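You operate a simulated robot arm through the tools that you are given. There is no shell and no other tool. Be economical: measure what you need, move in short steps, check, and stop when the job is done.

You run a simulated robot arm. Do the job below in one go: nothing can be reset, and whatever is moved stays where it is left.

## Task
Top up the wide glass to its ring, then scrub the wax drips off the steel stand.
Fine: wax from the small jug; jug and pad back; other glass stays as it is.

Only the result counts: the job must be done as asked and must still hold three seconds after the hand-in. Knocking over, shifting, dropping, spilling or breaking anything else fails it.

## Robot
A 6-joint arm with a two-finger parallel gripper, fixed in place. Base frame: the origin is at the foot of the arm, x ahead of it, y to its left, z up; the work surface is at about z = 85. Readings come in cm, rad, newtons and seconds.
With the tool pointing down near the work surface it reaches from about 18 to 76 cm from the base axis. Its first joint turns from -2.897 to 2.897 rad. Payload 3.91 kg.
The TCP is the grasp point between the finger pads, 3 cm short of the fingertips. In the tool frame z runs along the fingers and y along their closing line. Largest opening 11 cm; finger width 2, thickness 1; the body of the gripper, 4.8 by 11.2 cm, starts 5.5 cm behind the TCP.
Orientation is that of the tool frame in the base frame, as a unit quaternion [x, y, z, w]. With the fingers straight down and closing along the base's y, the tool's x points along the base's -x, its y along +y and its z along -z.

## Interface
- The arm moves only by the tool move_arm. Its argument "rows" is a list of rows, each an object (a shift or turn left out is 0, a gripper value left out holds the last) with "offset": the shift along the tool's x, y, z in cm, a list of three; "turn": the turn, a rotation vector about the tool's x, y, z in rad, a list of three; "fingers": the gripper command, from -1 (shut) to 1 (fully open), values between in proportion. In form: [{"offset": [tx, ty, tz], "turn": [wx, wy, wz], "fingers": fingers}, ...]. A call has 1 to 10 rows; each row shifts and turns the commanded pose from where the row before left it, along the tool's axes as they then stand. Rows are played at 5 a second. More than 5 cm and 0.15 rad between two rows, or a gripper value outside its range, and nothing of the call is played. Where a pose cannot be reached the arm comes as near as it can. A force on the tool above 50 N (or 10 N above the force at the start of the call, whichever is more), or a blocked arm, ends the call early, and 0.2 s more pass. Each finger travels about 4.5 cm/s and halts on what it meets, pressing with about 32 N; the grip force reading is that of the motor and also rises with nothing between the fingers. The clock runs only during rows and for 0.2 s after the last one: add rows that do not move to give the fingers time. It gives the time, the measured TCP pose, the force on the tool (base axes), the opening and the grip force at its end, in the units of the frame above (readings bear some noise).
- Cameras (640 x 400 px; columns grow to the right, rows downward): "scene" is fixed at [40.4, 64.26, 161.44]; the picture's right is [-0.91, 0.41, 0.00], its down [0.36, 0.81, -0.47] and it looks along [-0.19, -0.43, -0.88] (base axes); focal length 326 px, centre (320, 200). "wrist" rides on the gripper at [-3.6, 0, -5.7] in the tool frame; the picture's right is [0.00, -1.00, 0.00], its down [0.97, 0.00, -0.24] and it looks along [0.24, 0.00, 0.97] (tool axes); focal length 218 px, centre (320, 200). There is no depth. A picture from a camera that has moved, and an enlarged one, comes with that camera's place and axes in the base frame and with its lens. The place of the scene camera against the robot may be out by one fixed shift of up to 1.2 cm in any direction.
- grab_frame(camera): a new picture of that camera. The clock stands still meanwhile.
- lift_body(by): slides the trunk up (or, below 0, down) by that many cm; the arm rides with it, the base frame stays. It gives what a move gives, with no picture.
- inspect(camera, box): a new picture of the part [left, top, right, bottom] of that camera's present view, enlarged. The clock stands still meanwhile.
- sign_off(): hands the job in; it is judged then, once.

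Go step by step. Nothing tells you positions but the pictures and the camera data: compare them with the known pose of the tool, close in by small moves and look again before you grip or let go. The budget is 120 turns and 76 pictures, counting those below and the enlarged ones. Unless the task says otherwise, let go and move clear before handing in, and close with one line.

The tools are called after "Request:" as a command line: name --argument value ..., lists and objects as JSON in quotes. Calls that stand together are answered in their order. move_arm: Moves the arm, as the interface text tells. Its arguments: {"type":"object","properties":{"rows":{"type":"array","items":{"type":"object","properties":{"offset":{"type":"array","items":{"type":"number"}},"turn":{"type":"array","items":{"type":"number"}},"fingers":{"type":"number"}}}}},"required":["rows"]} The other tools are called the same way: lift_body (by) slides the trunk up or down; grab_frame (camera) takes a picture; inspect (camera, box) takes an enlarged picture of a part of a camera's view; sign_off () hands the job in.

At the start:

```text
t: 0.0
tcp_pos: [32.71, 30.14, 122.06]
ee_rot: [0.001, 1.0, -0.001, 0.0]
force: [0.2, 0.7, 1.0]
grip_width: 11.02
gripper_force: 0.0
trunk travel left (down, up): [-52.5, 6.5]
```

scene: 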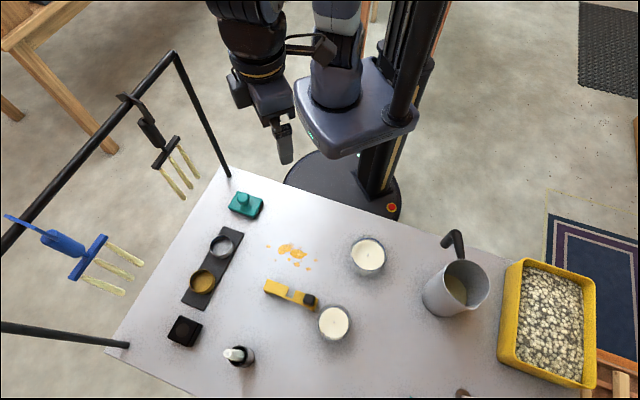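
wrist: 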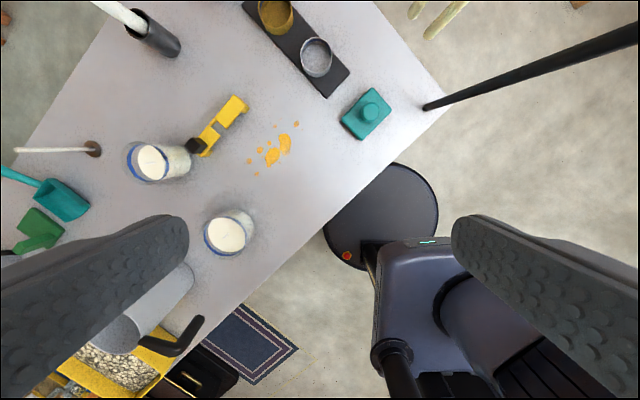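

I see a table with two candle glasses, a jug, a teal pad, a dark tray with cups and orange drips. I'll look closer before moving.

Request:
inspect --camera "scene" --box '[160, 170, 340, 290]'

Request:
inspect --camera "scene" --box '[300, 220, 500, 350]'

Request:
inspect --camera "wrist" --box '[80, 80, 320, 270]'

```text
3.33 times, centred on (250, 230) of scene
camera zoom: at [40.4, 64.26, 161.44], right [-0.91, 0.41, 0.0], down [0.36, 0.81, -0.47], along [-0.19, -0.43, -0.88], focal length 1087 px, centre (553, 100)
```

zoom: 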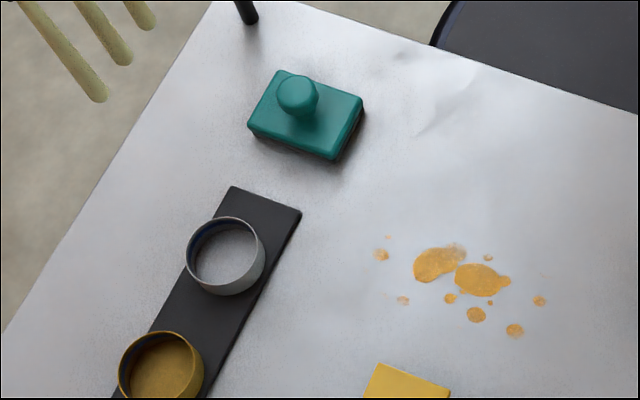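

```text
3.08 times, centred on (400, 285) of scene
camera zoom: at [40.4, 64.26, 161.44], right [-0.91, 0.41, 0.0], down [0.36, 0.81, -0.47], along [-0.19, -0.43, -0.88], focal length 1004 px, centre (74, -62)
```

zoom: 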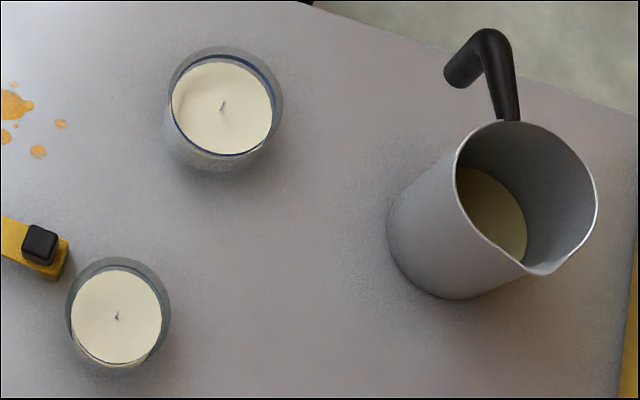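

```text
2.11 times, centred on (200, 175) of wrist
camera zoom: at [36.27, 30.13, 127.89], right [0.0, -1.0, 0.0], down [-0.97, 0.0, 0.24], along [-0.24, 0.0, -0.97], focal length 460 px, centre (573, 253)
```

zoom: 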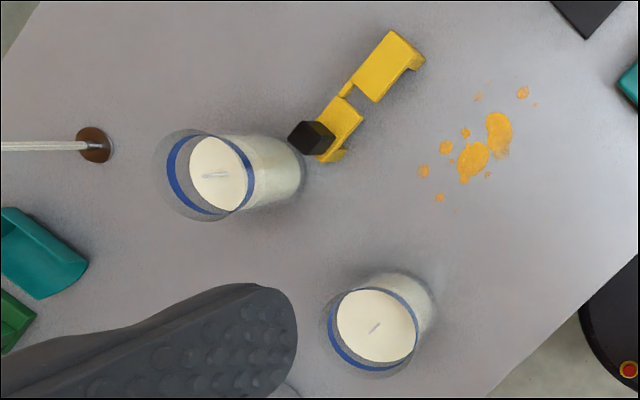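

Wide glass seems at about (21,47), narrow one at (34,57), jug at (8,61), pad (42,21), drips (36,38) on the steel bench. I move over toward the jug for a better look.

Request:
move_arm --rows '[{"offset": [4, 4, 0]}, {"offset": [4, 4, 0]}, {"offset": [4, 4, 0]}, {"offset": [4, 4, 0]}, {"offset": [3, 4, 0]}, {}]'

Request:
grab_frame --camera "wrist"

Request:
grab_frame --camera "scene"

```text
refused: row 1 steps farther than a row can; nothing moved
```

```text
70 pictures are left
camera wrist: at [36.27, 30.13, 127.89], right [0.0, -1.0, 0.0], down [-0.97, 0.0, 0.24], along [-0.24, 0.0, -0.97], focal length 218 px, centre (320, 200)
```

wrist: 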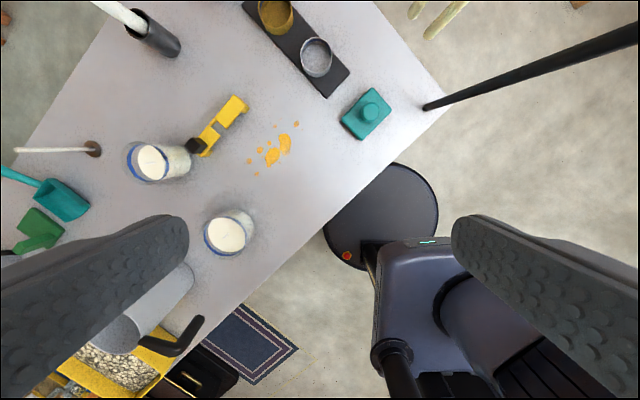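

```text
69 pictures are left
```

scene: 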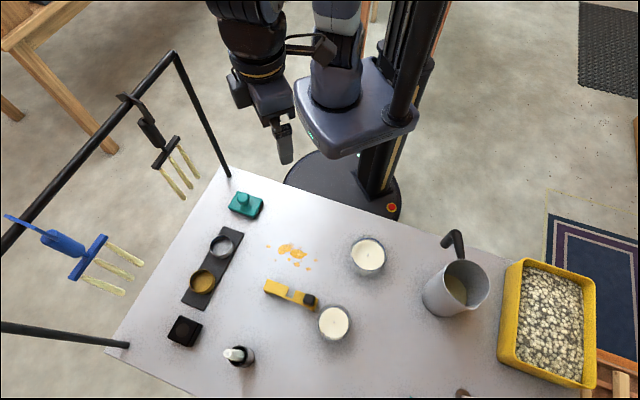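

Diagonal steps exceeded 5 cm; I retry with shorter ones.

Request:
move_arm --rows '[{"offset": [3, 3, 0]}, {"offset": [3, 3, 0]}, {"offset": [3, 3, 0]}, {"offset": [3, 3, 0]}, {"offset": [2, 3, 0]}, {"offset": [0, 2, 0]}, {}]'

Request:
grab_frame --camera "wrist"

```text
t: 1.6
tcp_pos: [18.78, 47.35, 122.07]
ee_rot: [-0.001, 1.0, 0.0, 0.0]
force: [0.7, -0.7, -1.3]
grip_width: 11.01
gripper_force: 0.0
trunk travel left (down, up): [-52.5, 6.5]
```

```text
68 pictures are left
camera wrist: at [22.22, 47.35, 127.92], right [0.0, -1.0, 0.0], down [-0.97, 0.0, 0.24], along [-0.24, 0.0, -0.97], focal length 218 px, centre (320, 200)
```

wrist: 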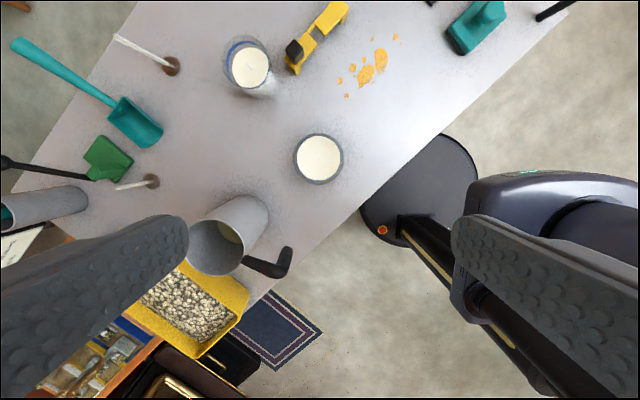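

Another grey vessel shows at the left edge; I enlarge it and the jug.

Request:
inspect --camera "wrist" --box '[0, 130, 160, 250]'

Request:
inspect --camera "wrist" --box '[170, 120, 370, 290]'

```text
3.33 times, centred on (80, 190) of wrist
camera zoom: at [22.22, 47.35, 127.92], right [0.0, -1.0, 0.0], down [-0.97, 0.0, 0.24], along [-0.24, 0.0, -0.97], focal length 728 px, centre (1120, 233)
```

zoom: 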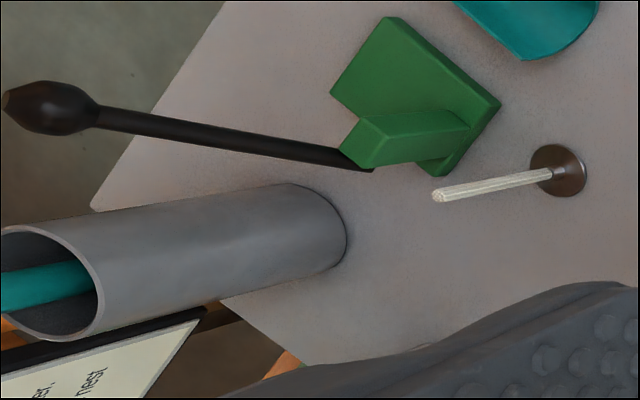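

```text
2.35 times, centred on (270, 205) of wrist
camera zoom: at [22.22, 47.35, 127.92], right [0.0, -1.0, 0.0], down [-0.97, 0.0, 0.24], along [-0.24, 0.0, -0.97], focal length 514 px, centre (438, 188)
```

zoom: 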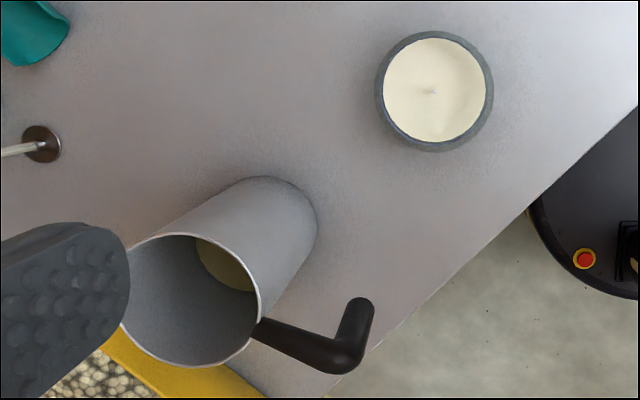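

The bench holds one jug: axis about (8.0, 62.4), rim z≈99, Ø≈8.8, handle towards the base, spout towards (+.47,+.88). I plan to grip its body from the +x side with the tool pitched, so I turn the tool up here first.

Request:
move_arm --rows '[{"turn": [0, 0, 0.1225]}, {"turn": [0, 0, 0.1225]}, {"turn": [0, 0, 0.1225]}, {"turn": [0, 0, 0.1225]}, {}]'

Request:
move_arm --rows '[{"turn": [0, 0.137, 0]}, {"turn": [0, 0.137, 0]}, {"turn": [0, 0.137, 0]}, {"turn": [0, 0.137, 0]}, {"turn": [0, 0.137, 0]}, {"turn": [0, 0.137, 0]}, {"turn": [0, 0.138, 0]}, {}]'

Request:
grab_frame --camera "scene"

Request:
grab_frame --camera "wrist"

```text
t: 2.8
tcp_pos: [18.86, 47.39, 121.9]
ee_rot: [0.243, 0.97, 0.0, 0.001]
force: [-0.1, -0.4, 0.0]
grip_width: 10.99
gripper_force: 0.1
trunk travel left (down, up): [-52.5, 6.5]
```

```text
t: 4.6
tcp_pos: [18.85, 47.24, 121.91]
ee_rot: [0.215, 0.86, 0.112, -0.448]
force: [0.8, 0.0, -0.1]
grip_width: 11.0
gripper_force: 0.1
trunk travel left (down, up): [-52.5, 6.5]
```

```text
65 pictures are left
```

scene: 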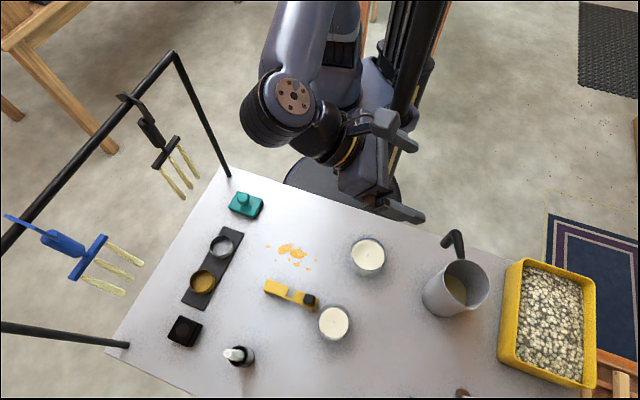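

```text
64 pictures are left
camera wrist: at [24.68, 44.02, 122.48], right [-0.47, -0.88, 0.0], down [-0.32, 0.17, 0.93], along [-0.82, 0.44, -0.36], focal length 218 px, centre (320, 200)
```

wrist: 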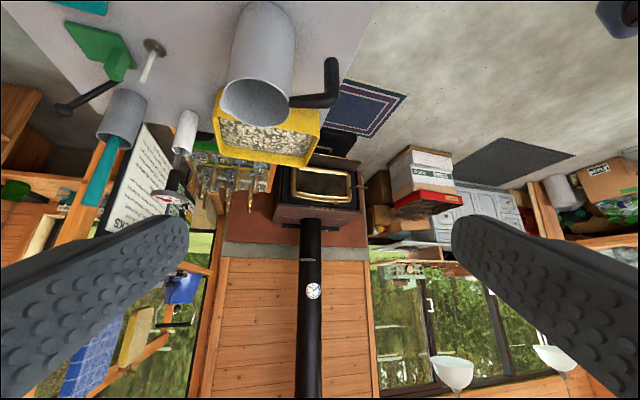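

The tool is turned and the jug is in clear view. I enlarge it to measure its diameter and height.

Request:
inspect --camera "wrist" --box '[190, 0, 370, 140]'

```text
2.86 times, centred on (280, 70) of wrist
camera zoom: at [24.68, 44.02, 122.48], right [-0.47, -0.88, 0.0], down [-0.32, 0.17, 0.93], along [-0.82, 0.44, -0.36], focal length 624 px, centre (434, 571)
```

zoom: 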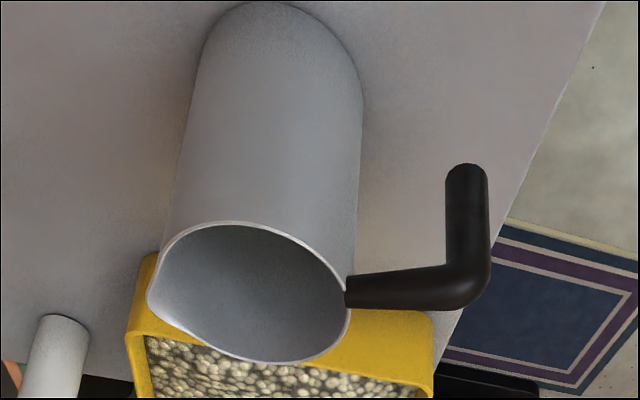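

Jug Ø≈9.1, axis (8.2, 62.5). I move to a pre-grasp 12 cm back from it along the tool axis.

Request:
move_arm --rows '[{"offset": [-2.33, 1.41, 3.03]}, {"offset": [-2.33, 1.41, 3.03]}, {"offset": [-2.33, 1.41, 3.03]}, {"offset": [-2.33, 1.41, 3.03]}, {"offset": [-2.33, 1.41, 3.03]}, {"offset": [-2.33, 1.41, 3.03]}, {}]'

Request:
grab_frame --camera "wrist"

Request:
grab_frame --camera "scene"

```text
t: 6.2
tcp_pos: [16.56, 57.82, 100.75]
ee_rot: [0.216, 0.86, 0.112, -0.448]
force: [0.0, -0.4, 0.9]
grip_width: 11.0
gripper_force: 0.1
trunk travel left (down, up): [-52.5, 6.5]
```

```text
62 pictures are left
camera wrist: at [22.45, 54.69, 101.15], right [-0.47, -0.88, 0.0], down [-0.32, 0.17, 0.93], along [-0.82, 0.44, -0.36], focal length 218 px, centre (320, 200)
```

wrist: 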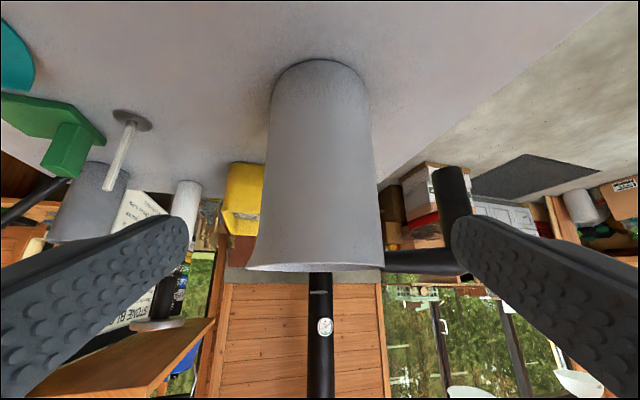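

```text
61 pictures are left
```

scene: 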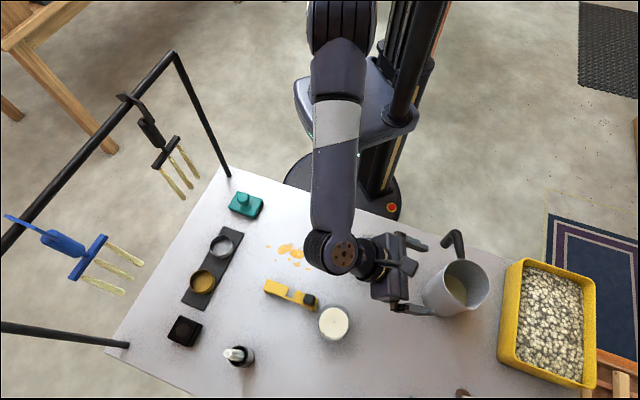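

The jug is centred between the fingers. I flatten the pitch to 25° so the palm clears the rim, lower a bit, then advance halfway.

Request:
move_arm --rows '[{"turn": [0, 0.0875, 0]}, {"turn": [0, 0.0875, 0]}, {"offset": [-2.72, 0, 0.73]}, {}, {"offset": [0, 0, 2]}, {"offset": [0, 0, 2]}, {"offset": [0, 0, 1]}, {}]'

Request:
grab_frame --camera "wrist"

Request:
grab_frame --camera "scene"

```text
t: 8.0
tcp_pos: [13.08, 59.81, 95.42]
ee_rot: [0.205, 0.818, 0.13, -0.521]
force: [-0.2, -0.4, -0.3]
grip_width: 11.01
gripper_force: 0.0
trunk travel left (down, up): [-52.5, 6.5]
```

```text
60 pictures are left
camera wrist: at [18.91, 56.69, 94.66], right [-0.47, -0.88, 0.0], down [-0.17, 0.09, 0.98], along [-0.87, 0.46, -0.19], focal length 218 px, centre (320, 200)
```

wrist: 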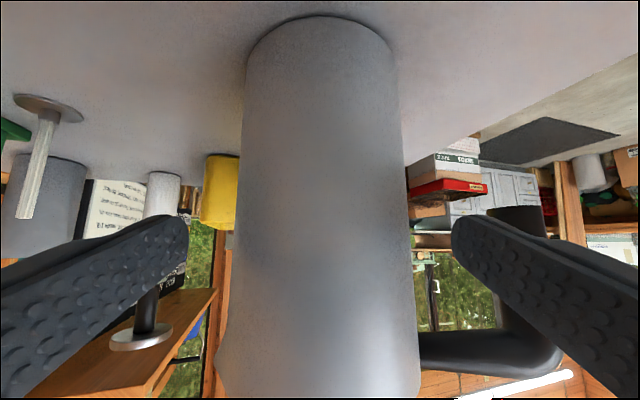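

```text
59 pictures are left
```

scene: 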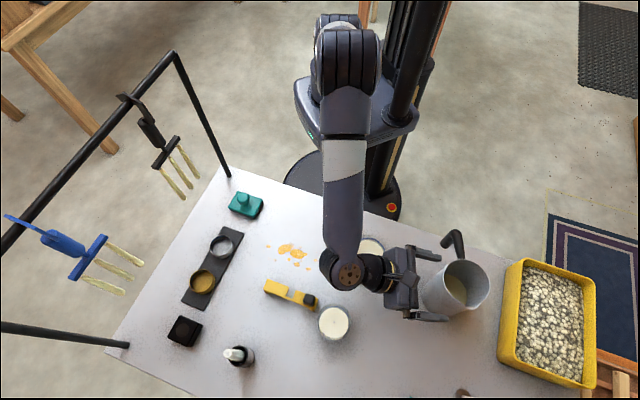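

Centred on the jug. I advance the last 4.9 cm and close.

Request:
move_arm --rows '[{"offset": [0, 0, 1.3]}, {"offset": [0, 0, 1.3]}, {"offset": [0, 0, 1.3]}, {"offset": [0, 0, 1]}, {}]'

Request:
move_arm --rows '[{"fingers": 0.6}, {"fingers": 0.5}, {"fingers": 0.4}, {"fingers": 0.2}, {"fingers": 0}, {}]'

Request:
grab_frame --camera "wrist"

Request:
grab_frame --camera "scene"

```text
t: 9.2
tcp_pos: [9.21, 61.82, 93.41]
ee_rot: [0.205, 0.818, 0.131, -0.522]
force: [0.3, -0.3, 0.9]
grip_width: 10.98
gripper_force: 0.0
trunk travel left (down, up): [-52.5, 6.5]
```

```text
t: 10.6
tcp_pos: [9.1, 61.84, 93.4]
ee_rot: [0.205, 0.818, 0.13, -0.521]
force: [-1.0, 0.0, 0.0]
grip_width: 8.72
gripper_force: 32.4
trunk travel left (down, up): [-52.5, 6.5]
```

```text
58 pictures are left
camera wrist: at [15.05, 58.66, 92.61], right [-0.47, -0.88, 0.0], down [-0.17, 0.09, 0.98], along [-0.87, 0.46, -0.19], focal length 218 px, centre (320, 200)
```

wrist: 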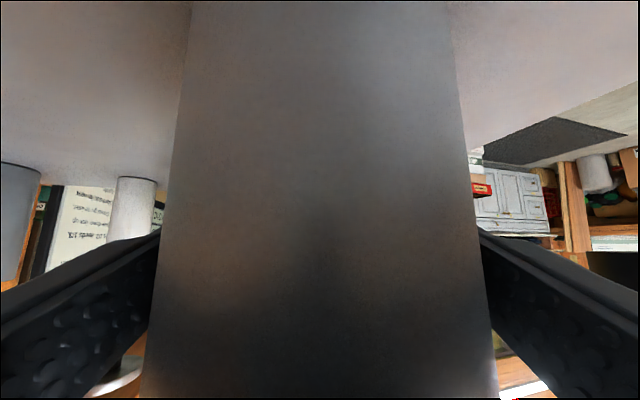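

```text
57 pictures are left
```

scene: 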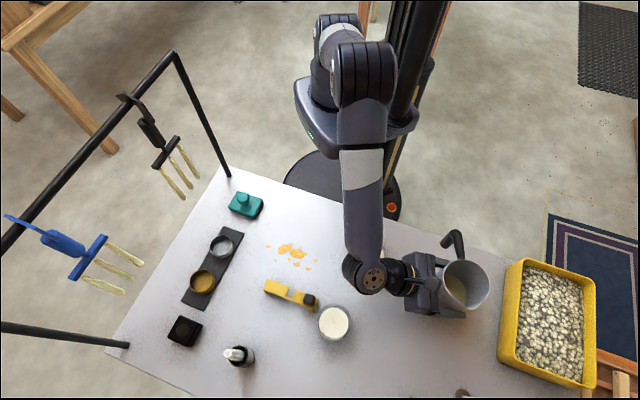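

Gripped at 8.7 cm. I lift straight up 10 cm.

Request:
move_arm --rows '[{"offset": [0.9, 0, -0.42]}, {"offset": [1.81, 0, -0.85]}, {"offset": [1.81, 0, -0.85]}, {"offset": [1.81, 0, -0.85]}, {"offset": [1.81, 0, -0.85]}, {"offset": [0.9, 0, -0.42]}, {}]'

Request:
grab_frame --camera "scene"

```text
t: 12.2
tcp_pos: [9.28, 61.69, 103.26]
ee_rot: [0.205, 0.818, 0.13, -0.521]
force: [-0.1, 0.2, -4.1]
grip_width: 8.72
gripper_force: 31.8
trunk travel left (down, up): [-52.5, 6.5]
```

```text
56 pictures are left
```

scene: 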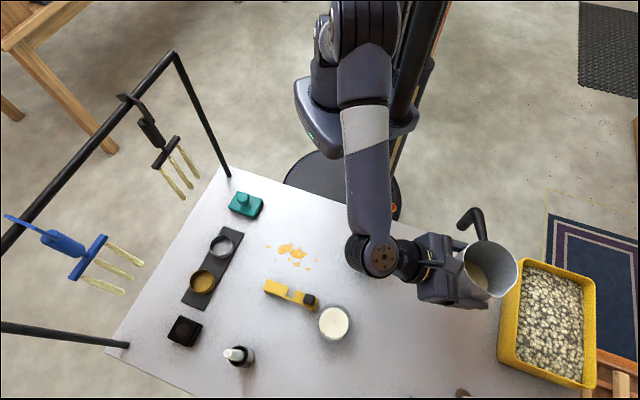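

Holding about 0.45 kg, stable. I raise 5 more and yaw so the tool points +y and the spout +x.

Request:
move_arm --rows '[{"offset": [2.27, 0, -1.06]}, {"offset": [2.27, 0, -1.06]}, {"turn": [-0.1223, 0, 0.0571]}, {"turn": [-0.1223, 0, 0.0571]}, {"turn": [-0.1223, 0, 0.0571]}, {"turn": [-0.1223, 0, 0.0571]}, {"turn": [-0.1223, 0, 0.0571]}, {"turn": [-0.1223, 0, 0.0571]}, {"turn": [-0.1223, 0, 0.0571]}, {"turn": [-0.1223, 0, 0.0571]}]'

Request:
grab_frame --camera "scene"

```text
t: 14.4
tcp_pos: [9.21, 61.74, 108.37]
ee_rot: [0.597, 0.597, 0.38, -0.379]
force: [-0.2, -0.1, -4.7]
grip_width: 8.71
gripper_force: 31.9
trunk travel left (down, up): [-52.5, 6.5]
```

```text
55 pictures are left
```

scene: 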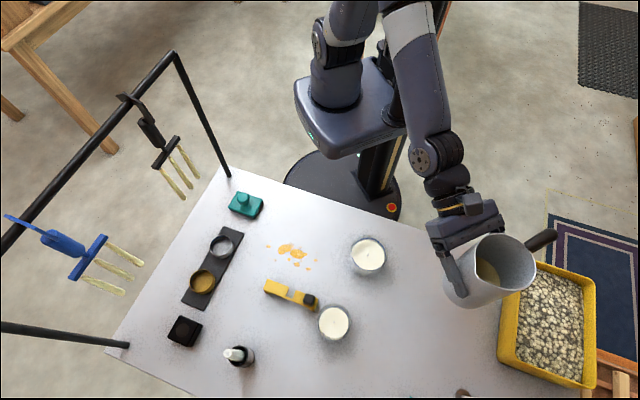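

Glass is fully visible. I zoom on it to see ring and wax level.

Request:
inspect --camera "scene" --box '[336, 230, 400, 280]'

Request:
inspect --camera "scene" --box '[303, 295, 367, 345]'

```text
8.00 times, centred on (368, 255) of scene
camera zoom: at [40.4, 64.26, 161.44], right [-0.91, 0.41, 0.0], down [0.36, 0.81, -0.47], along [-0.19, -0.43, -0.88], focal length 2610 px, centre (-64, -240)
```

zoom: 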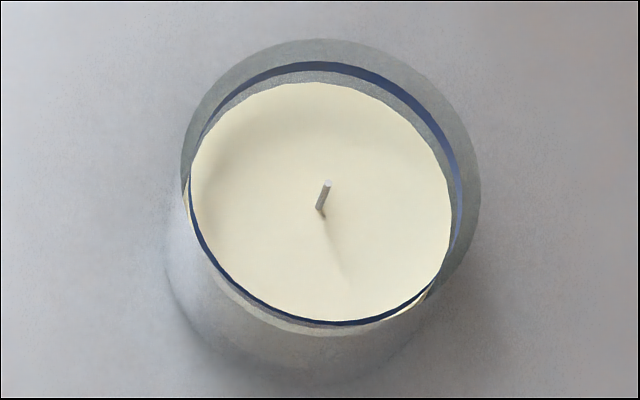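

```text
8.00 times, centred on (335, 320) of scene
camera zoom: at [40.4, 64.26, 161.44], right [-0.91, 0.41, 0.0], down [0.36, 0.81, -0.47], along [-0.19, -0.43, -0.88], focal length 2610 px, centre (200, -760)
```

zoom: 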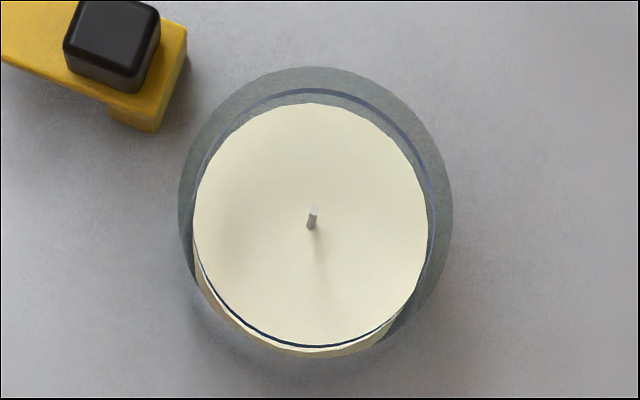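

Wide glass: wax sits about 0.7 cm under the blue ring, ring about 1.3 below the rim. I move the jug beside it on the −x side and pre-tilt 40°.

Request:
move_arm --rows '[{"offset": [-1.74, -1.04, -2.58]}, {"offset": [-1.74, -1.04, -2.58]}, {"offset": [-1.74, -1.04, -2.58]}, {"offset": [-1.74, -1.04, -2.58]}, {"offset": [-1.74, -1.04, -2.58]}, {}]'

Request:
move_arm --rows '[{"turn": [0.0592, 0, 0.1268]}, {"turn": [0.0592, 0, 0.1268]}, {"turn": [0.0592, 0, 0.1268]}, {"turn": [0.0592, 0, 0.1268]}, {"turn": [0.0592, 0, 0.1268]}, {}]'

Request:
grab_frame --camera "scene"

```text
t: 15.8
tcp_pos: [9.27, 46.62, 107.42]
ee_rot: [0.595, 0.598, 0.376, -0.382]
force: [0.2, -0.7, -5.1]
grip_width: 8.73
gripper_force: 31.9
out of reach, approached as far as the arm can: row 1, 2, 3, 4, 5
trunk travel left (down, up): [-52.5, 6.5]
```

```text
t: 17.2
tcp_pos: [9.2, 46.57, 107.46]
ee_rot: [0.69, 0.43, 0.152, -0.562]
force: [-0.3, -0.3, -4.2]
grip_width: 8.72
gripper_force: 32.5
trunk travel left (down, up): [-52.5, 6.5]
```

```text
52 pictures are left
```

scene: 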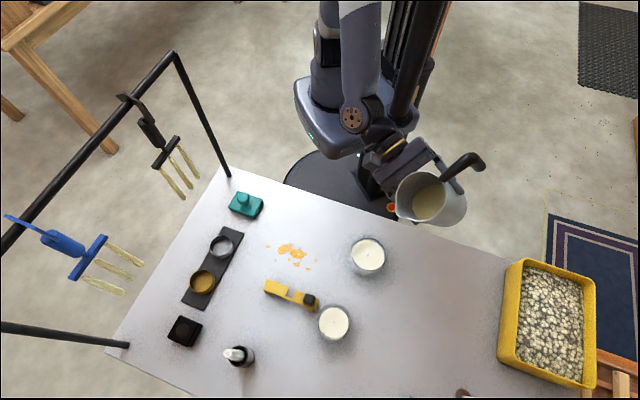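

The jug is beside the glass, tilted 40°, no wax leaving. I bring the lip over the glass.

Request:
move_arm --rows '[{"offset": [-1.245, 1.91, 0.5]}, {"offset": [-1.245, 1.91, 0.5]}, {"offset": [-1.245, 1.91, 0.5]}, {"offset": [-1.245, 1.91, 0.5]}, {}]'

Request:
grab_frame --camera "scene"

```text
t: 18.4
tcp_pos: [11.63, 46.44, 98.39]
ee_rot: [0.69, 0.43, 0.153, -0.561]
force: [1.5, 0.5, -3.9]
grip_width: 8.73
gripper_force: 32.1
trunk travel left (down, up): [-52.5, 6.5]
```

```text
51 pictures are left
```

scene: 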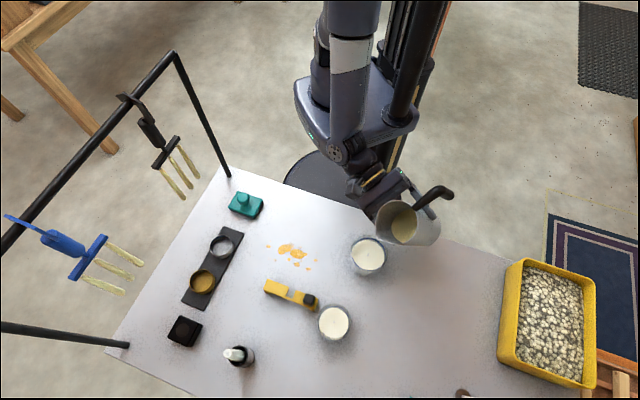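

Lip lies over the glass. I tilt on to about 56° and look.

Request:
move_arm --rows '[{"turn": [0.0592, 0, 0.1268]}, {"turn": [0.0592, 0, 0.1268]}, {}]'

Request:
inspect --camera "scene" --box '[320, 170, 480, 290]'

```text
t: 19.2
tcp_pos: [11.43, 46.39, 98.2]
ee_rot: [0.705, 0.347, 0.054, -0.616]
force: [0.3, 0.6, -4.7]
grip_width: 8.69
gripper_force: 32.2
trunk travel left (down, up): [-52.5, 6.5]
```

```text
3.33 times, centred on (400, 230) of scene
camera zoom: at [40.4, 64.26, 161.44], right [-0.91, 0.41, 0.0], down [0.36, 0.81, -0.47], along [-0.19, -0.43, -0.88], focal length 1087 px, centre (53, 100)
```

zoom: 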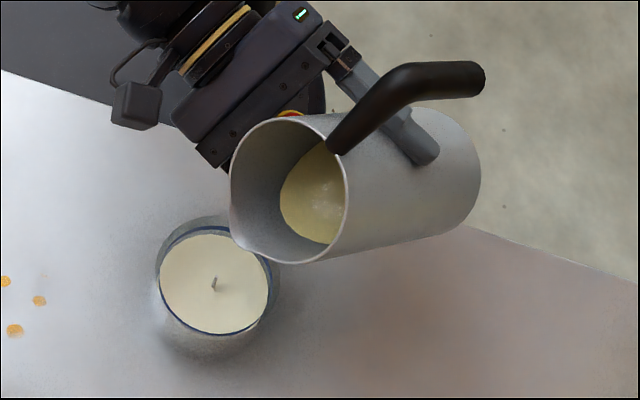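

Lip at about (19.3, 47.6), inside the glass mouth. I shift 0.6 forward and tilt to ~64°.

Request:
move_arm --rows '[{"offset": [0.45, 0.34, -0.21], "turn": [0.0296, 0, 0.0634]}, {"turn": [0.0296, 0, 0.0634]}, {}]'

Request:
inspect --camera "scene" --box '[320, 190, 440, 280]'

```text
t: 20.0
tcp_pos: [12.03, 46.41, 98.31]
ee_rot: [0.707, 0.303, 0.003, -0.639]
force: [-0.3, 0.1, -5.2]
grip_width: 8.69
gripper_force: 31.6
trunk travel left (down, up): [-52.5, 6.5]
```

```text
4.44 times, centred on (380, 235) of scene
camera zoom: at [40.4, 64.26, 161.44], right [-0.91, 0.41, 0.0], down [0.36, 0.81, -0.47], along [-0.19, -0.43, -0.88], focal length 1450 px, centre (53, 44)
```

zoom: 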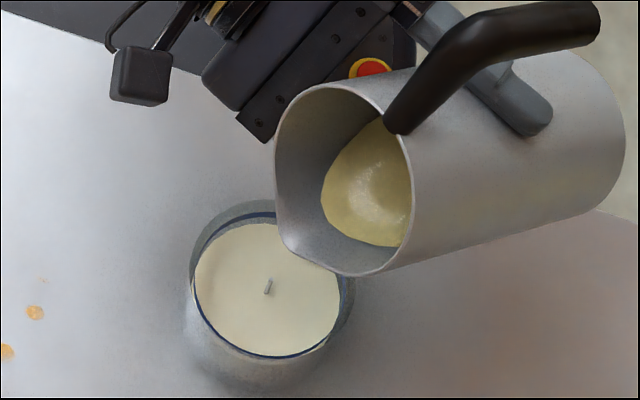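

Wax still well short of the lip at 64°. Tilt to ~72°.

Request:
move_arm --rows '[{"turn": [0.0296, 0, 0.0634]}, {"turn": [0.0296, 0, 0.0634]}, {}]'

Request:
inspect --camera "scene" --box '[320, 190, 440, 280]'

```text
t: 20.8
tcp_pos: [11.97, 46.37, 98.31]
ee_rot: [0.706, 0.258, -0.044, -0.658]
force: [-0.6, 0.5, -4.2]
grip_width: 8.72
gripper_force: 31.7
trunk travel left (down, up): [-52.5, 6.5]
```

```text
4.44 times, centred on (380, 235) of scene
camera zoom: at [40.4, 64.26, 161.44], right [-0.91, 0.41, 0.0], down [0.36, 0.81, -0.47], along [-0.19, -0.43, -0.88], focal length 1450 px, centre (53, 44)
```

zoom: 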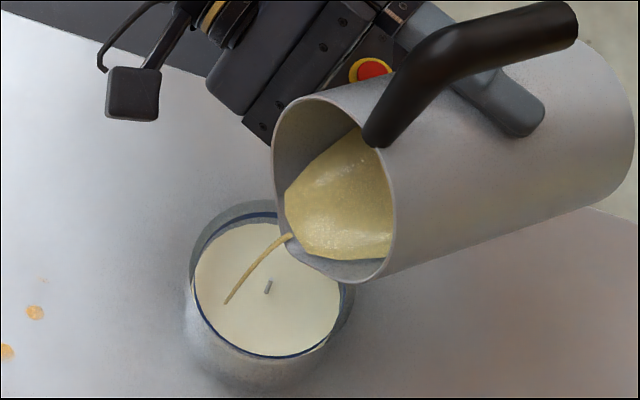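

Wax is now pouring as a thin stream into the glass, landing toward its far side; I pull back 0.8 cm and continue.

Request:
move_arm --rows '[{"offset": [-0.69, -0.25, 0.32]}, {}]'

Request:
inspect --camera "scene" --box '[320, 190, 440, 280]'

```text
t: 21.4
tcp_pos: [11.16, 46.48, 98.36]
ee_rot: [0.706, 0.258, -0.043, -0.658]
force: [0.3, -0.1, -4.2]
grip_width: 8.72
gripper_force: 31.7
trunk travel left (down, up): [-52.5, 6.5]
```

```text
4.44 times, centred on (380, 235) of scene
camera zoom: at [40.4, 64.26, 161.44], right [-0.91, 0.41, 0.0], down [0.36, 0.81, -0.47], along [-0.19, -0.43, -0.88], focal length 1450 px, centre (53, 44)
```

zoom: 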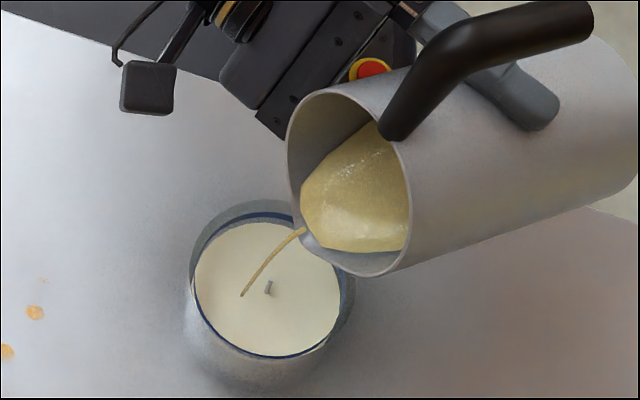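

Stream lands near the middle. I hold one second and look at the level.

Request:
move_arm --rows '[{}, {}, {}, {}, {}]'

Request:
inspect --camera "scene" --box '[336, 230, 400, 280]'

```text
t: 22.6
tcp_pos: [11.18, 46.32, 98.53]
ee_rot: [0.706, 0.258, -0.044, -0.658]
force: [0.2, -0.5, -4.2]
grip_width: 8.75
gripper_force: 32.0
trunk travel left (down, up): [-52.5, 6.5]
```

```text
8.00 times, centred on (368, 255) of scene
camera zoom: at [40.4, 64.26, 161.44], right [-0.91, 0.41, 0.0], down [0.36, 0.81, -0.47], along [-0.19, -0.43, -0.88], focal length 2610 px, centre (-64, -240)
```

zoom: 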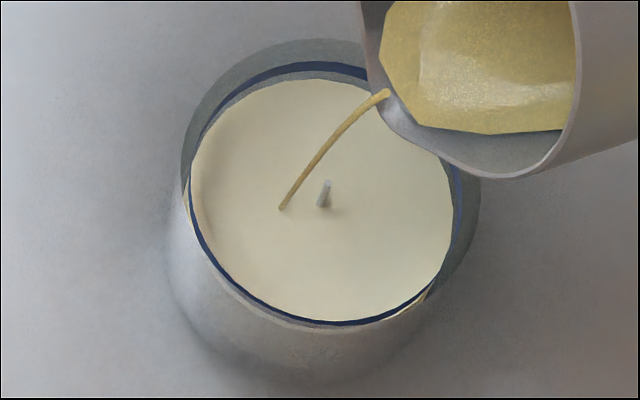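

Level rising slowly (~2 px/s of about 12 needed). Hold 2 s.

Request:
move_arm --rows '[{}, {}, {}, {}, {}, {}, {}, {}, {}, {}]'

Request:
inspect --camera "scene" --box '[336, 230, 400, 280]'

```text
t: 24.8
tcp_pos: [11.19, 46.38, 98.27]
ee_rot: [0.705, 0.259, -0.045, -0.658]
force: [-0.3, 0.2, -4.3]
grip_width: 8.73
gripper_force: 32.3
trunk travel left (down, up): [-52.5, 6.5]
```

```text
8.00 times, centred on (368, 255) of scene
camera zoom: at [40.4, 64.26, 161.44], right [-0.91, 0.41, 0.0], down [0.36, 0.81, -0.47], along [-0.19, -0.43, -0.88], focal length 2610 px, centre (-64, -240)
```

zoom: 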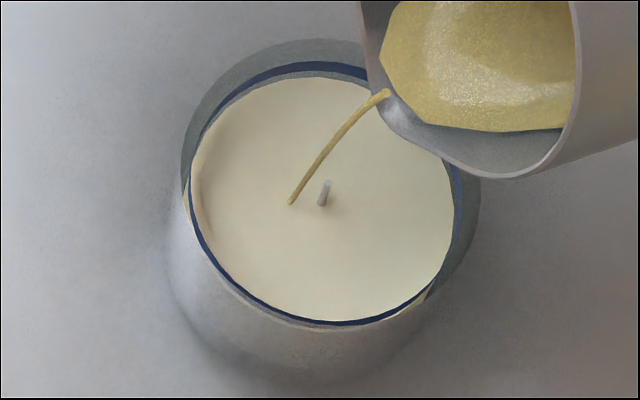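

Flow is falling off; I tilt ~2° more and hold.

Request:
move_arm --rows '[{"turn": [0.0148, 0, 0.0317]}, {}, {}, {}, {}, {}]'

Request:
inspect --camera "scene" --box '[336, 230, 400, 280]'

```text
t: 26.2
tcp_pos: [11.22, 46.34, 98.41]
ee_rot: [0.705, 0.247, -0.057, -0.663]
force: [0.1, -0.2, -4.1]
grip_width: 8.73
gripper_force: 32.1
trunk travel left (down, up): [-52.5, 6.5]
```

```text
8.00 times, centred on (368, 255) of scene
camera zoom: at [40.4, 64.26, 161.44], right [-0.91, 0.41, 0.0], down [0.36, 0.81, -0.47], along [-0.19, -0.43, -0.88], focal length 2610 px, centre (-64, -240)
```

zoom: 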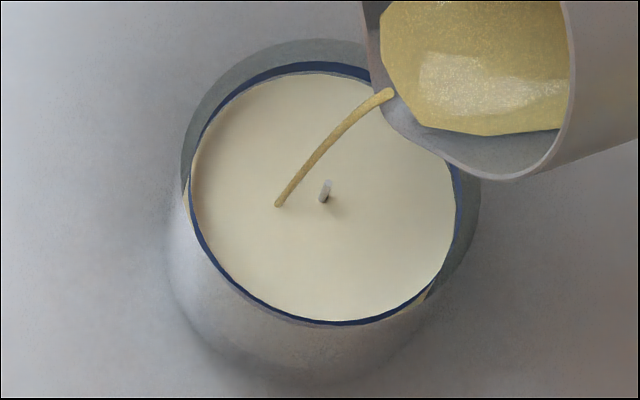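

Wax is at the ring's lower edge. A little more to reach its middle.

Request:
move_arm --rows '[{}, {}, {}]'

Request:
inspect --camera "scene" --box '[344, 228, 384, 253]'

```text
t: 27.0
tcp_pos: [11.2, 46.32, 98.5]
ee_rot: [0.704, 0.247, -0.057, -0.663]
force: [0.2, 0.7, -4.3]
grip_width: 8.72
gripper_force: 32.3
trunk travel left (down, up): [-52.5, 6.5]
```

```text
16.00 times, centred on (364, 240) of scene
camera zoom: at [40.4, 64.26, 161.44], right [-0.91, 0.41, 0.0], down [0.36, 0.81, -0.47], along [-0.19, -0.43, -0.88], focal length 5220 px, centre (-384, -448)
```

zoom: 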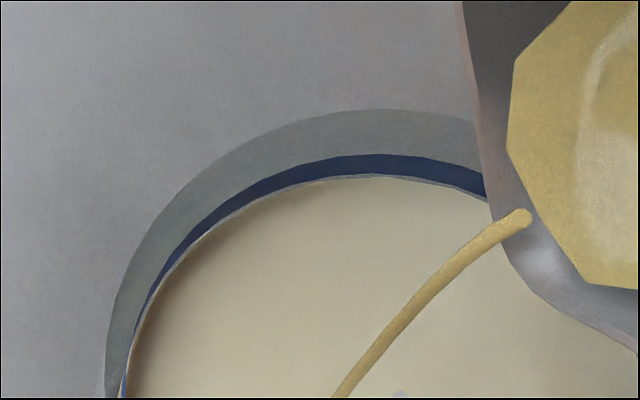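

Wax just meets the ring's bottom edge; I continue about 1 s to approach its middle.

Request:
move_arm --rows '[{}, {}, {}, {}]'

Request:
inspect --camera "scene" --box '[344, 228, 384, 253]'

```text
t: 28.0
tcp_pos: [11.16, 46.43, 98.45]
ee_rot: [0.705, 0.246, -0.056, -0.663]
force: [0.5, 0.4, -4.5]
grip_width: 8.73
gripper_force: 31.2
trunk travel left (down, up): [-52.5, 6.5]
```

```text
16.00 times, centred on (364, 240) of scene
camera zoom: at [40.4, 64.26, 161.44], right [-0.91, 0.41, 0.0], down [0.36, 0.81, -0.47], along [-0.19, -0.43, -0.88], focal length 5220 px, centre (-384, -448)
```

zoom: 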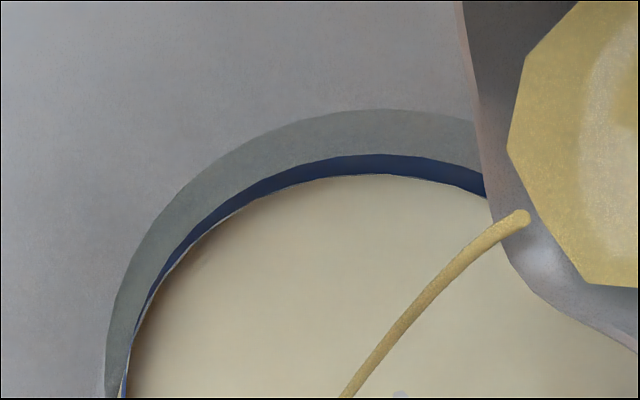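

Slow rise; hold 1.8 s more.

Request:
move_arm --rows '[{}, {}, {}, {}, {}, {}, {}, {}]'

Request:
inspect --camera "scene" --box '[344, 228, 384, 253]'

```text
t: 29.8
tcp_pos: [11.27, 46.27, 98.42]
ee_rot: [0.705, 0.247, -0.057, -0.663]
force: [0.7, 0.1, -3.6]
grip_width: 8.73
gripper_force: 32.2
trunk travel left (down, up): [-52.5, 6.5]
```

```text
16.00 times, centred on (364, 240) of scene
camera zoom: at [40.4, 64.26, 161.44], right [-0.91, 0.41, 0.0], down [0.36, 0.81, -0.47], along [-0.19, -0.43, -0.88], focal length 5220 px, centre (-384, -448)
```

zoom: 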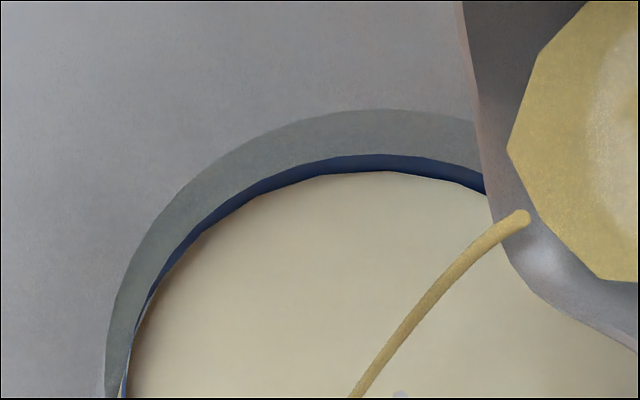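

Wax edge now inside the ring band, not quite its middle. 1.6 s more, then tilt back.

Request:
move_arm --rows '[{}, {}, {}, {}, {}, {}, {}, {}]'

Request:
inspect --camera "scene" --box '[344, 228, 384, 253]'

```text
t: 31.6
tcp_pos: [11.31, 46.32, 98.5]
ee_rot: [0.705, 0.246, -0.057, -0.662]
force: [0.0, 0.2, -4.3]
grip_width: 8.74
gripper_force: 32.1
trunk travel left (down, up): [-52.5, 6.5]
```

```text
16.00 times, centred on (364, 240) of scene
camera zoom: at [40.4, 64.26, 161.44], right [-0.91, 0.41, 0.0], down [0.36, 0.81, -0.47], along [-0.19, -0.43, -0.88], focal length 5220 px, centre (-384, -448)
```

zoom: 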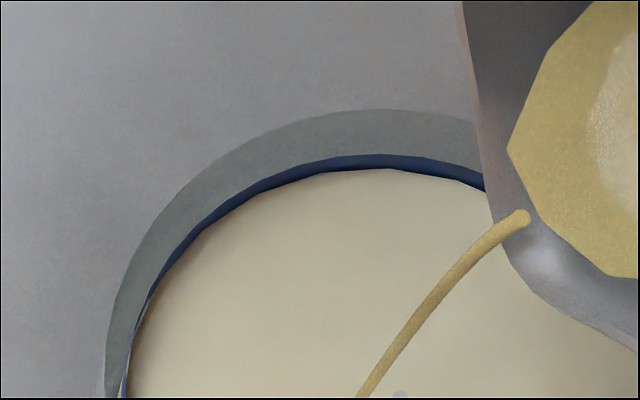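

Nearly mid-ring. I hold 0.6 s more and tilt back up.

Request:
move_arm --rows '[{}, {}, {}, {"turn": [-0.0592, 0, -0.1268]}, {"turn": [-0.0592, 0, -0.1268]}, {"turn": [-0.0592, 0, -0.1268]}, {"turn": [-0.0592, 0, -0.1268]}, {}]'

Request:
inspect --camera "scene" --box '[320, 190, 440, 280]'

```text
t: 33.4
tcp_pos: [11.2, 46.29, 98.31]
ee_rot: [0.693, 0.42, 0.141, -0.568]
force: [-0.1, -0.3, -3.9]
grip_width: 8.72
gripper_force: 31.6
trunk travel left (down, up): [-52.5, 6.5]
```

```text
4.44 times, centred on (380, 235) of scene
camera zoom: at [40.4, 64.26, 161.44], right [-0.91, 0.41, 0.0], down [0.36, 0.81, -0.47], along [-0.19, -0.43, -0.88], focal length 1450 px, centre (53, 44)
```

zoom: 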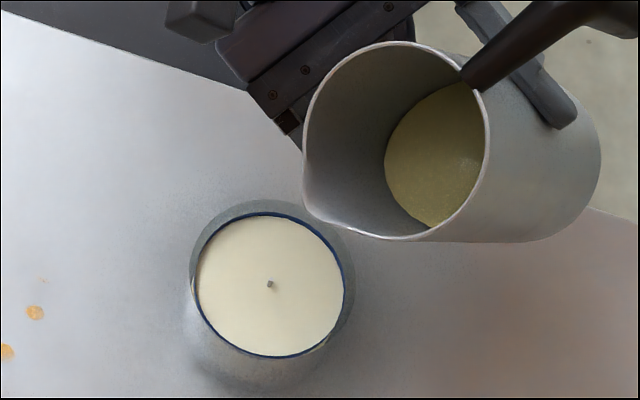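

Request:
inspect --camera "scene" --box '[336, 230, 400, 280]'

```text
8.00 times, centred on (368, 255) of scene
camera zoom: at [40.4, 64.26, 161.44], right [-0.91, 0.41, 0.0], down [0.36, 0.81, -0.47], along [-0.19, -0.43, -0.88], focal length 2610 px, centre (-64, -240)
```

zoom: 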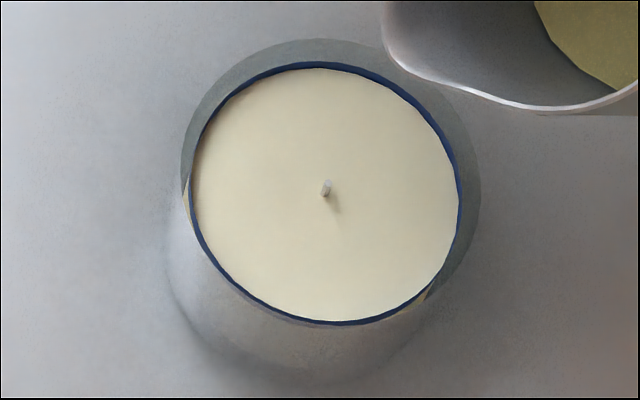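

Wax sits mid-ring all round. I retreat the jug up and away and untilt fully.

Request:
move_arm --rows '[{"offset": [1.245, -1.91, -0.5]}, {"offset": [1.245, -1.91, -0.5]}, {"offset": [1.245, -1.91, -0.5]}, {"offset": [1.245, -1.91, -0.5]}, {}]'

Request:
move_arm --rows '[{"turn": [-0.0592, 0, -0.1268]}, {"turn": [-0.0592, 0, -0.1268]}, {"turn": [-0.0592, 0, -0.1268]}, {"turn": [-0.0592, 0, -0.1268]}, {"turn": [-0.0592, 0, -0.1268]}, {"turn": [-0.0148, 0, -0.0317]}, {}]'

```text
t: 34.6
tcp_pos: [9.37, 46.26, 107.43]
ee_rot: [0.694, 0.419, 0.141, -0.568]
force: [-0.3, -0.3, -3.0]
grip_width: 8.72
gripper_force: 31.7
trunk travel left (down, up): [-52.5, 6.5]
```

```text
t: 36.2
tcp_pos: [9.31, 46.67, 107.5]
ee_rot: [0.595, 0.599, 0.377, -0.382]
force: [-0.4, 0.8, -4.3]
grip_width: 8.71
gripper_force: 31.5
trunk travel left (down, up): [-52.5, 6.5]
```

Jug upright. I go back above its place and yaw back.

Request:
move_arm --rows '[{"offset": [1.44, 0, 2.66]}, {"offset": [1.44, 0, 2.66]}, {"offset": [1.44, 0, 2.66]}, {"offset": [1.44, 0, 2.66]}, {"offset": [1.44, 0, 2.66]}, {}]'

Request:
move_arm --rows '[{"turn": [0.1223, 0, -0.0571]}, {"turn": [0.1223, 0, -0.0571]}, {"turn": [0.1223, 0, -0.0571]}, {"turn": [0.1223, 0, -0.0571]}, {"turn": [0.1223, 0, -0.0571]}, {"turn": [0.1223, 0, -0.0571]}, {"turn": [0.1223, 0, -0.0571]}, {"turn": [0.1223, 0, -0.0571]}, {}]'

Request:
grab_frame --camera "scene"

```text
t: 37.6
tcp_pos: [9.26, 61.9, 108.37]
ee_rot: [0.596, 0.597, 0.379, -0.38]
force: [-0.1, -0.2, -4.1]
grip_width: 8.73
gripper_force: 31.8
trunk travel left (down, up): [-52.5, 6.5]
```

```text
t: 39.6
tcp_pos: [9.23, 61.67, 108.39]
ee_rot: [0.205, 0.818, 0.13, -0.521]
force: [0.1, 1.0, -3.5]
grip_width: 8.72
gripper_force: 32.1
trunk travel left (down, up): [-52.5, 6.5]
```

```text
37 pictures are left
```

scene: 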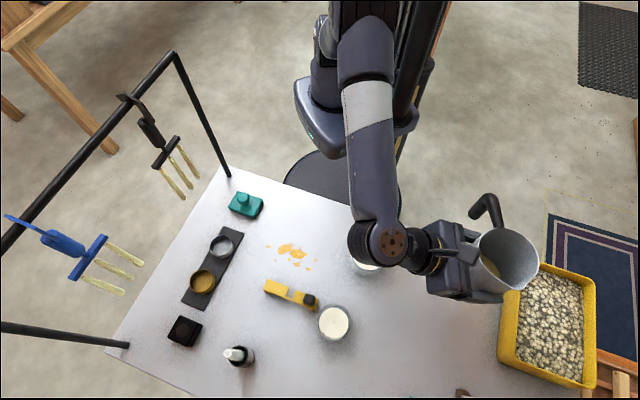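

Back above its spot. I lower 14 cm.

Request:
move_arm --rows '[{"offset": [-1.812, 0, 0.846]}, {"offset": [-1.812, 0, 0.846]}, {"offset": [-1.812, 0, 0.846]}, {"offset": [-1.812, 0, 0.846]}, {"offset": [-1.812, 0, 0.846]}, {"offset": [-1.812, 0, 0.846]}, {"offset": [-1.812, 0, 0.846]}, {}]'

Request:
move_arm --rows '[{"offset": [-0.36, 0, 0.17]}, {"offset": [-0.27, 0, 0.127]}, {}]'

```text
t: 41.4
tcp_pos: [9.19, 61.77, 94.35]
ee_rot: [0.204, 0.818, 0.13, -0.522]
force: [0.1, 0.1, -3.2]
grip_width: 8.72
gripper_force: 31.6
trunk travel left (down, up): [-52.5, 6.5]
```

```text
t: 42.2
tcp_pos: [9.06, 61.79, 93.66]
ee_rot: [0.204, 0.818, 0.13, -0.521]
force: [-0.2, -0.2, -4.2]
grip_width: 8.7
gripper_force: 31.7
trunk travel left (down, up): [-52.5, 6.5]
```

Still airborne by about 3 mm; lower on in small steps.

Request:
move_arm --rows '[{"offset": [-0.136, 0, 0.063]}, {"offset": [-0.136, 0, 0.063]}, {}]'

```text
t: 43.0
tcp_pos: [9.04, 61.69, 93.48]
ee_rot: [0.205, 0.818, 0.131, -0.521]
force: [0.0, -0.5, -3.6]
grip_width: 8.75
gripper_force: 31.7
trunk travel left (down, up): [-52.5, 6.5]
```

Request:
move_arm --rows '[{"offset": [-0.09, 0, 0.042]}, {}]'

```text
t: 43.6
tcp_pos: [9.17, 61.95, 93.31]
ee_rot: [0.205, 0.818, 0.13, -0.521]
force: [-0.4, 0.4, -3.1]
grip_width: 8.73
gripper_force: 31.8
trunk travel left (down, up): [-52.5, 6.5]
```

Force still the weight; another millimetre or two.

Request:
move_arm --rows '[{"offset": [-0.09, 0, 0.042]}, {}]'

Request:
move_arm --rows '[{"offset": [-0.09, 0, 0.042]}, {}]'

```text
t: 44.2
tcp_pos: [9.19, 61.75, 93.31]
ee_rot: [0.204, 0.818, 0.13, -0.521]
force: [0.7, 0.5, 0.0]
grip_width: 8.69
gripper_force: 32.0
trunk travel left (down, up): [-52.5, 6.5]
```

```text
t: 44.8
tcp_pos: [9.27, 61.66, 93.27]
ee_rot: [0.205, 0.818, 0.132, -0.521]
force: [3.7, -0.5, 6.5]
grip_width: 8.71
gripper_force: 31.5
trunk travel left (down, up): [-52.5, 6.5]
```

Contact made. I ease up 1 mm and open.

Request:
move_arm --rows '[{"offset": [0.09, 0, -0.042]}, {}, {"fingers": 0.7}, {"fingers": 0.85}, {"fingers": 1.0}, {}, {}]'

Request:
grab_frame --camera "wrist"

```text
t: 46.4
tcp_pos: [9.04, 61.64, 93.23]
ee_rot: [0.203, 0.818, 0.13, -0.522]
force: [0.2, 0.5, -0.7]
grip_width: 10.99
gripper_force: 0.0
trunk travel left (down, up): [-52.5, 6.5]
```

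```text
36 pictures are left
camera wrist: at [14.85, 58.5, 92.53], right [-0.47, -0.88, 0.0], down [-0.17, 0.09, 0.98], along [-0.87, 0.46, -0.19], focal length 218 px, centre (320, 200)
```

wrist: 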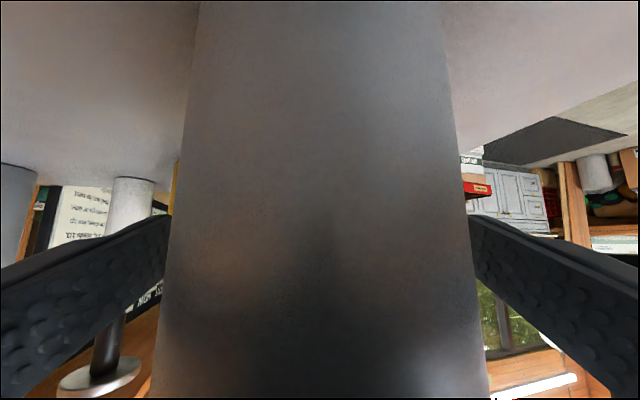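

Jug stands free. I back out along the tool axis, rise, then turn the tool straight down.

Request:
move_arm --rows '[{"offset": [0, 0, -2]}, {"offset": [0, 0, -3]}, {"offset": [0, 0, -3]}, {"offset": [0, 0, -3]}, {"offset": [4.0, 0, -1.87]}, {"offset": [4.0, 0, -1.87]}, {"offset": [4.0, 0, -1.87]}, {"offset": [4.0, 0, -1.87]}, {}]'

Request:
move_arm --rows '[{"turn": [0, -0.142, 0]}, {"turn": [0, -0.142, 0]}, {"turn": [0, -0.142, 0]}, {"turn": [0, -0.142, 0]}, {"turn": [0, -0.142, 0]}, {"turn": [0, -0.142, 0]}, {"turn": [0, -0.142, 0]}, {"turn": [0, -0.141, 0]}, {}]'

Request:
grab_frame --camera "scene"

```text
t: 48.4
tcp_pos: [17.58, 56.82, 115.78]
ee_rot: [0.205, 0.818, 0.13, -0.522]
force: [0.1, -0.2, 0.2]
grip_width: 10.99
gripper_force: 0.0
trunk travel left (down, up): [-52.5, 6.5]
```

```text
t: 50.4
tcp_pos: [17.85, 56.96, 115.62]
ee_rot: [0.242, 0.97, 0.0, 0.001]
force: [0.9, 0.3, -0.1]
grip_width: 11.0
gripper_force: 0.0
trunk travel left (down, up): [-52.5, 6.5]
```

```text
35 pictures are left
```

scene: 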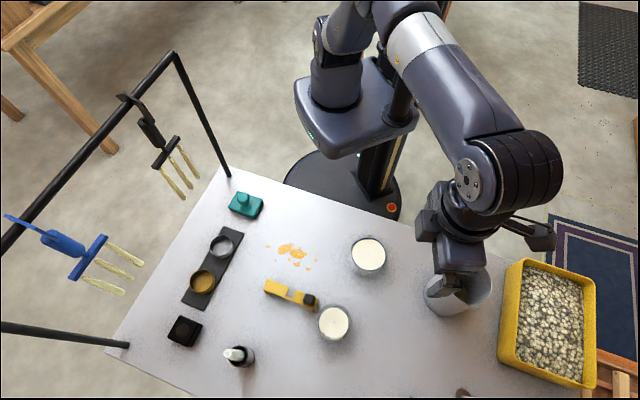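

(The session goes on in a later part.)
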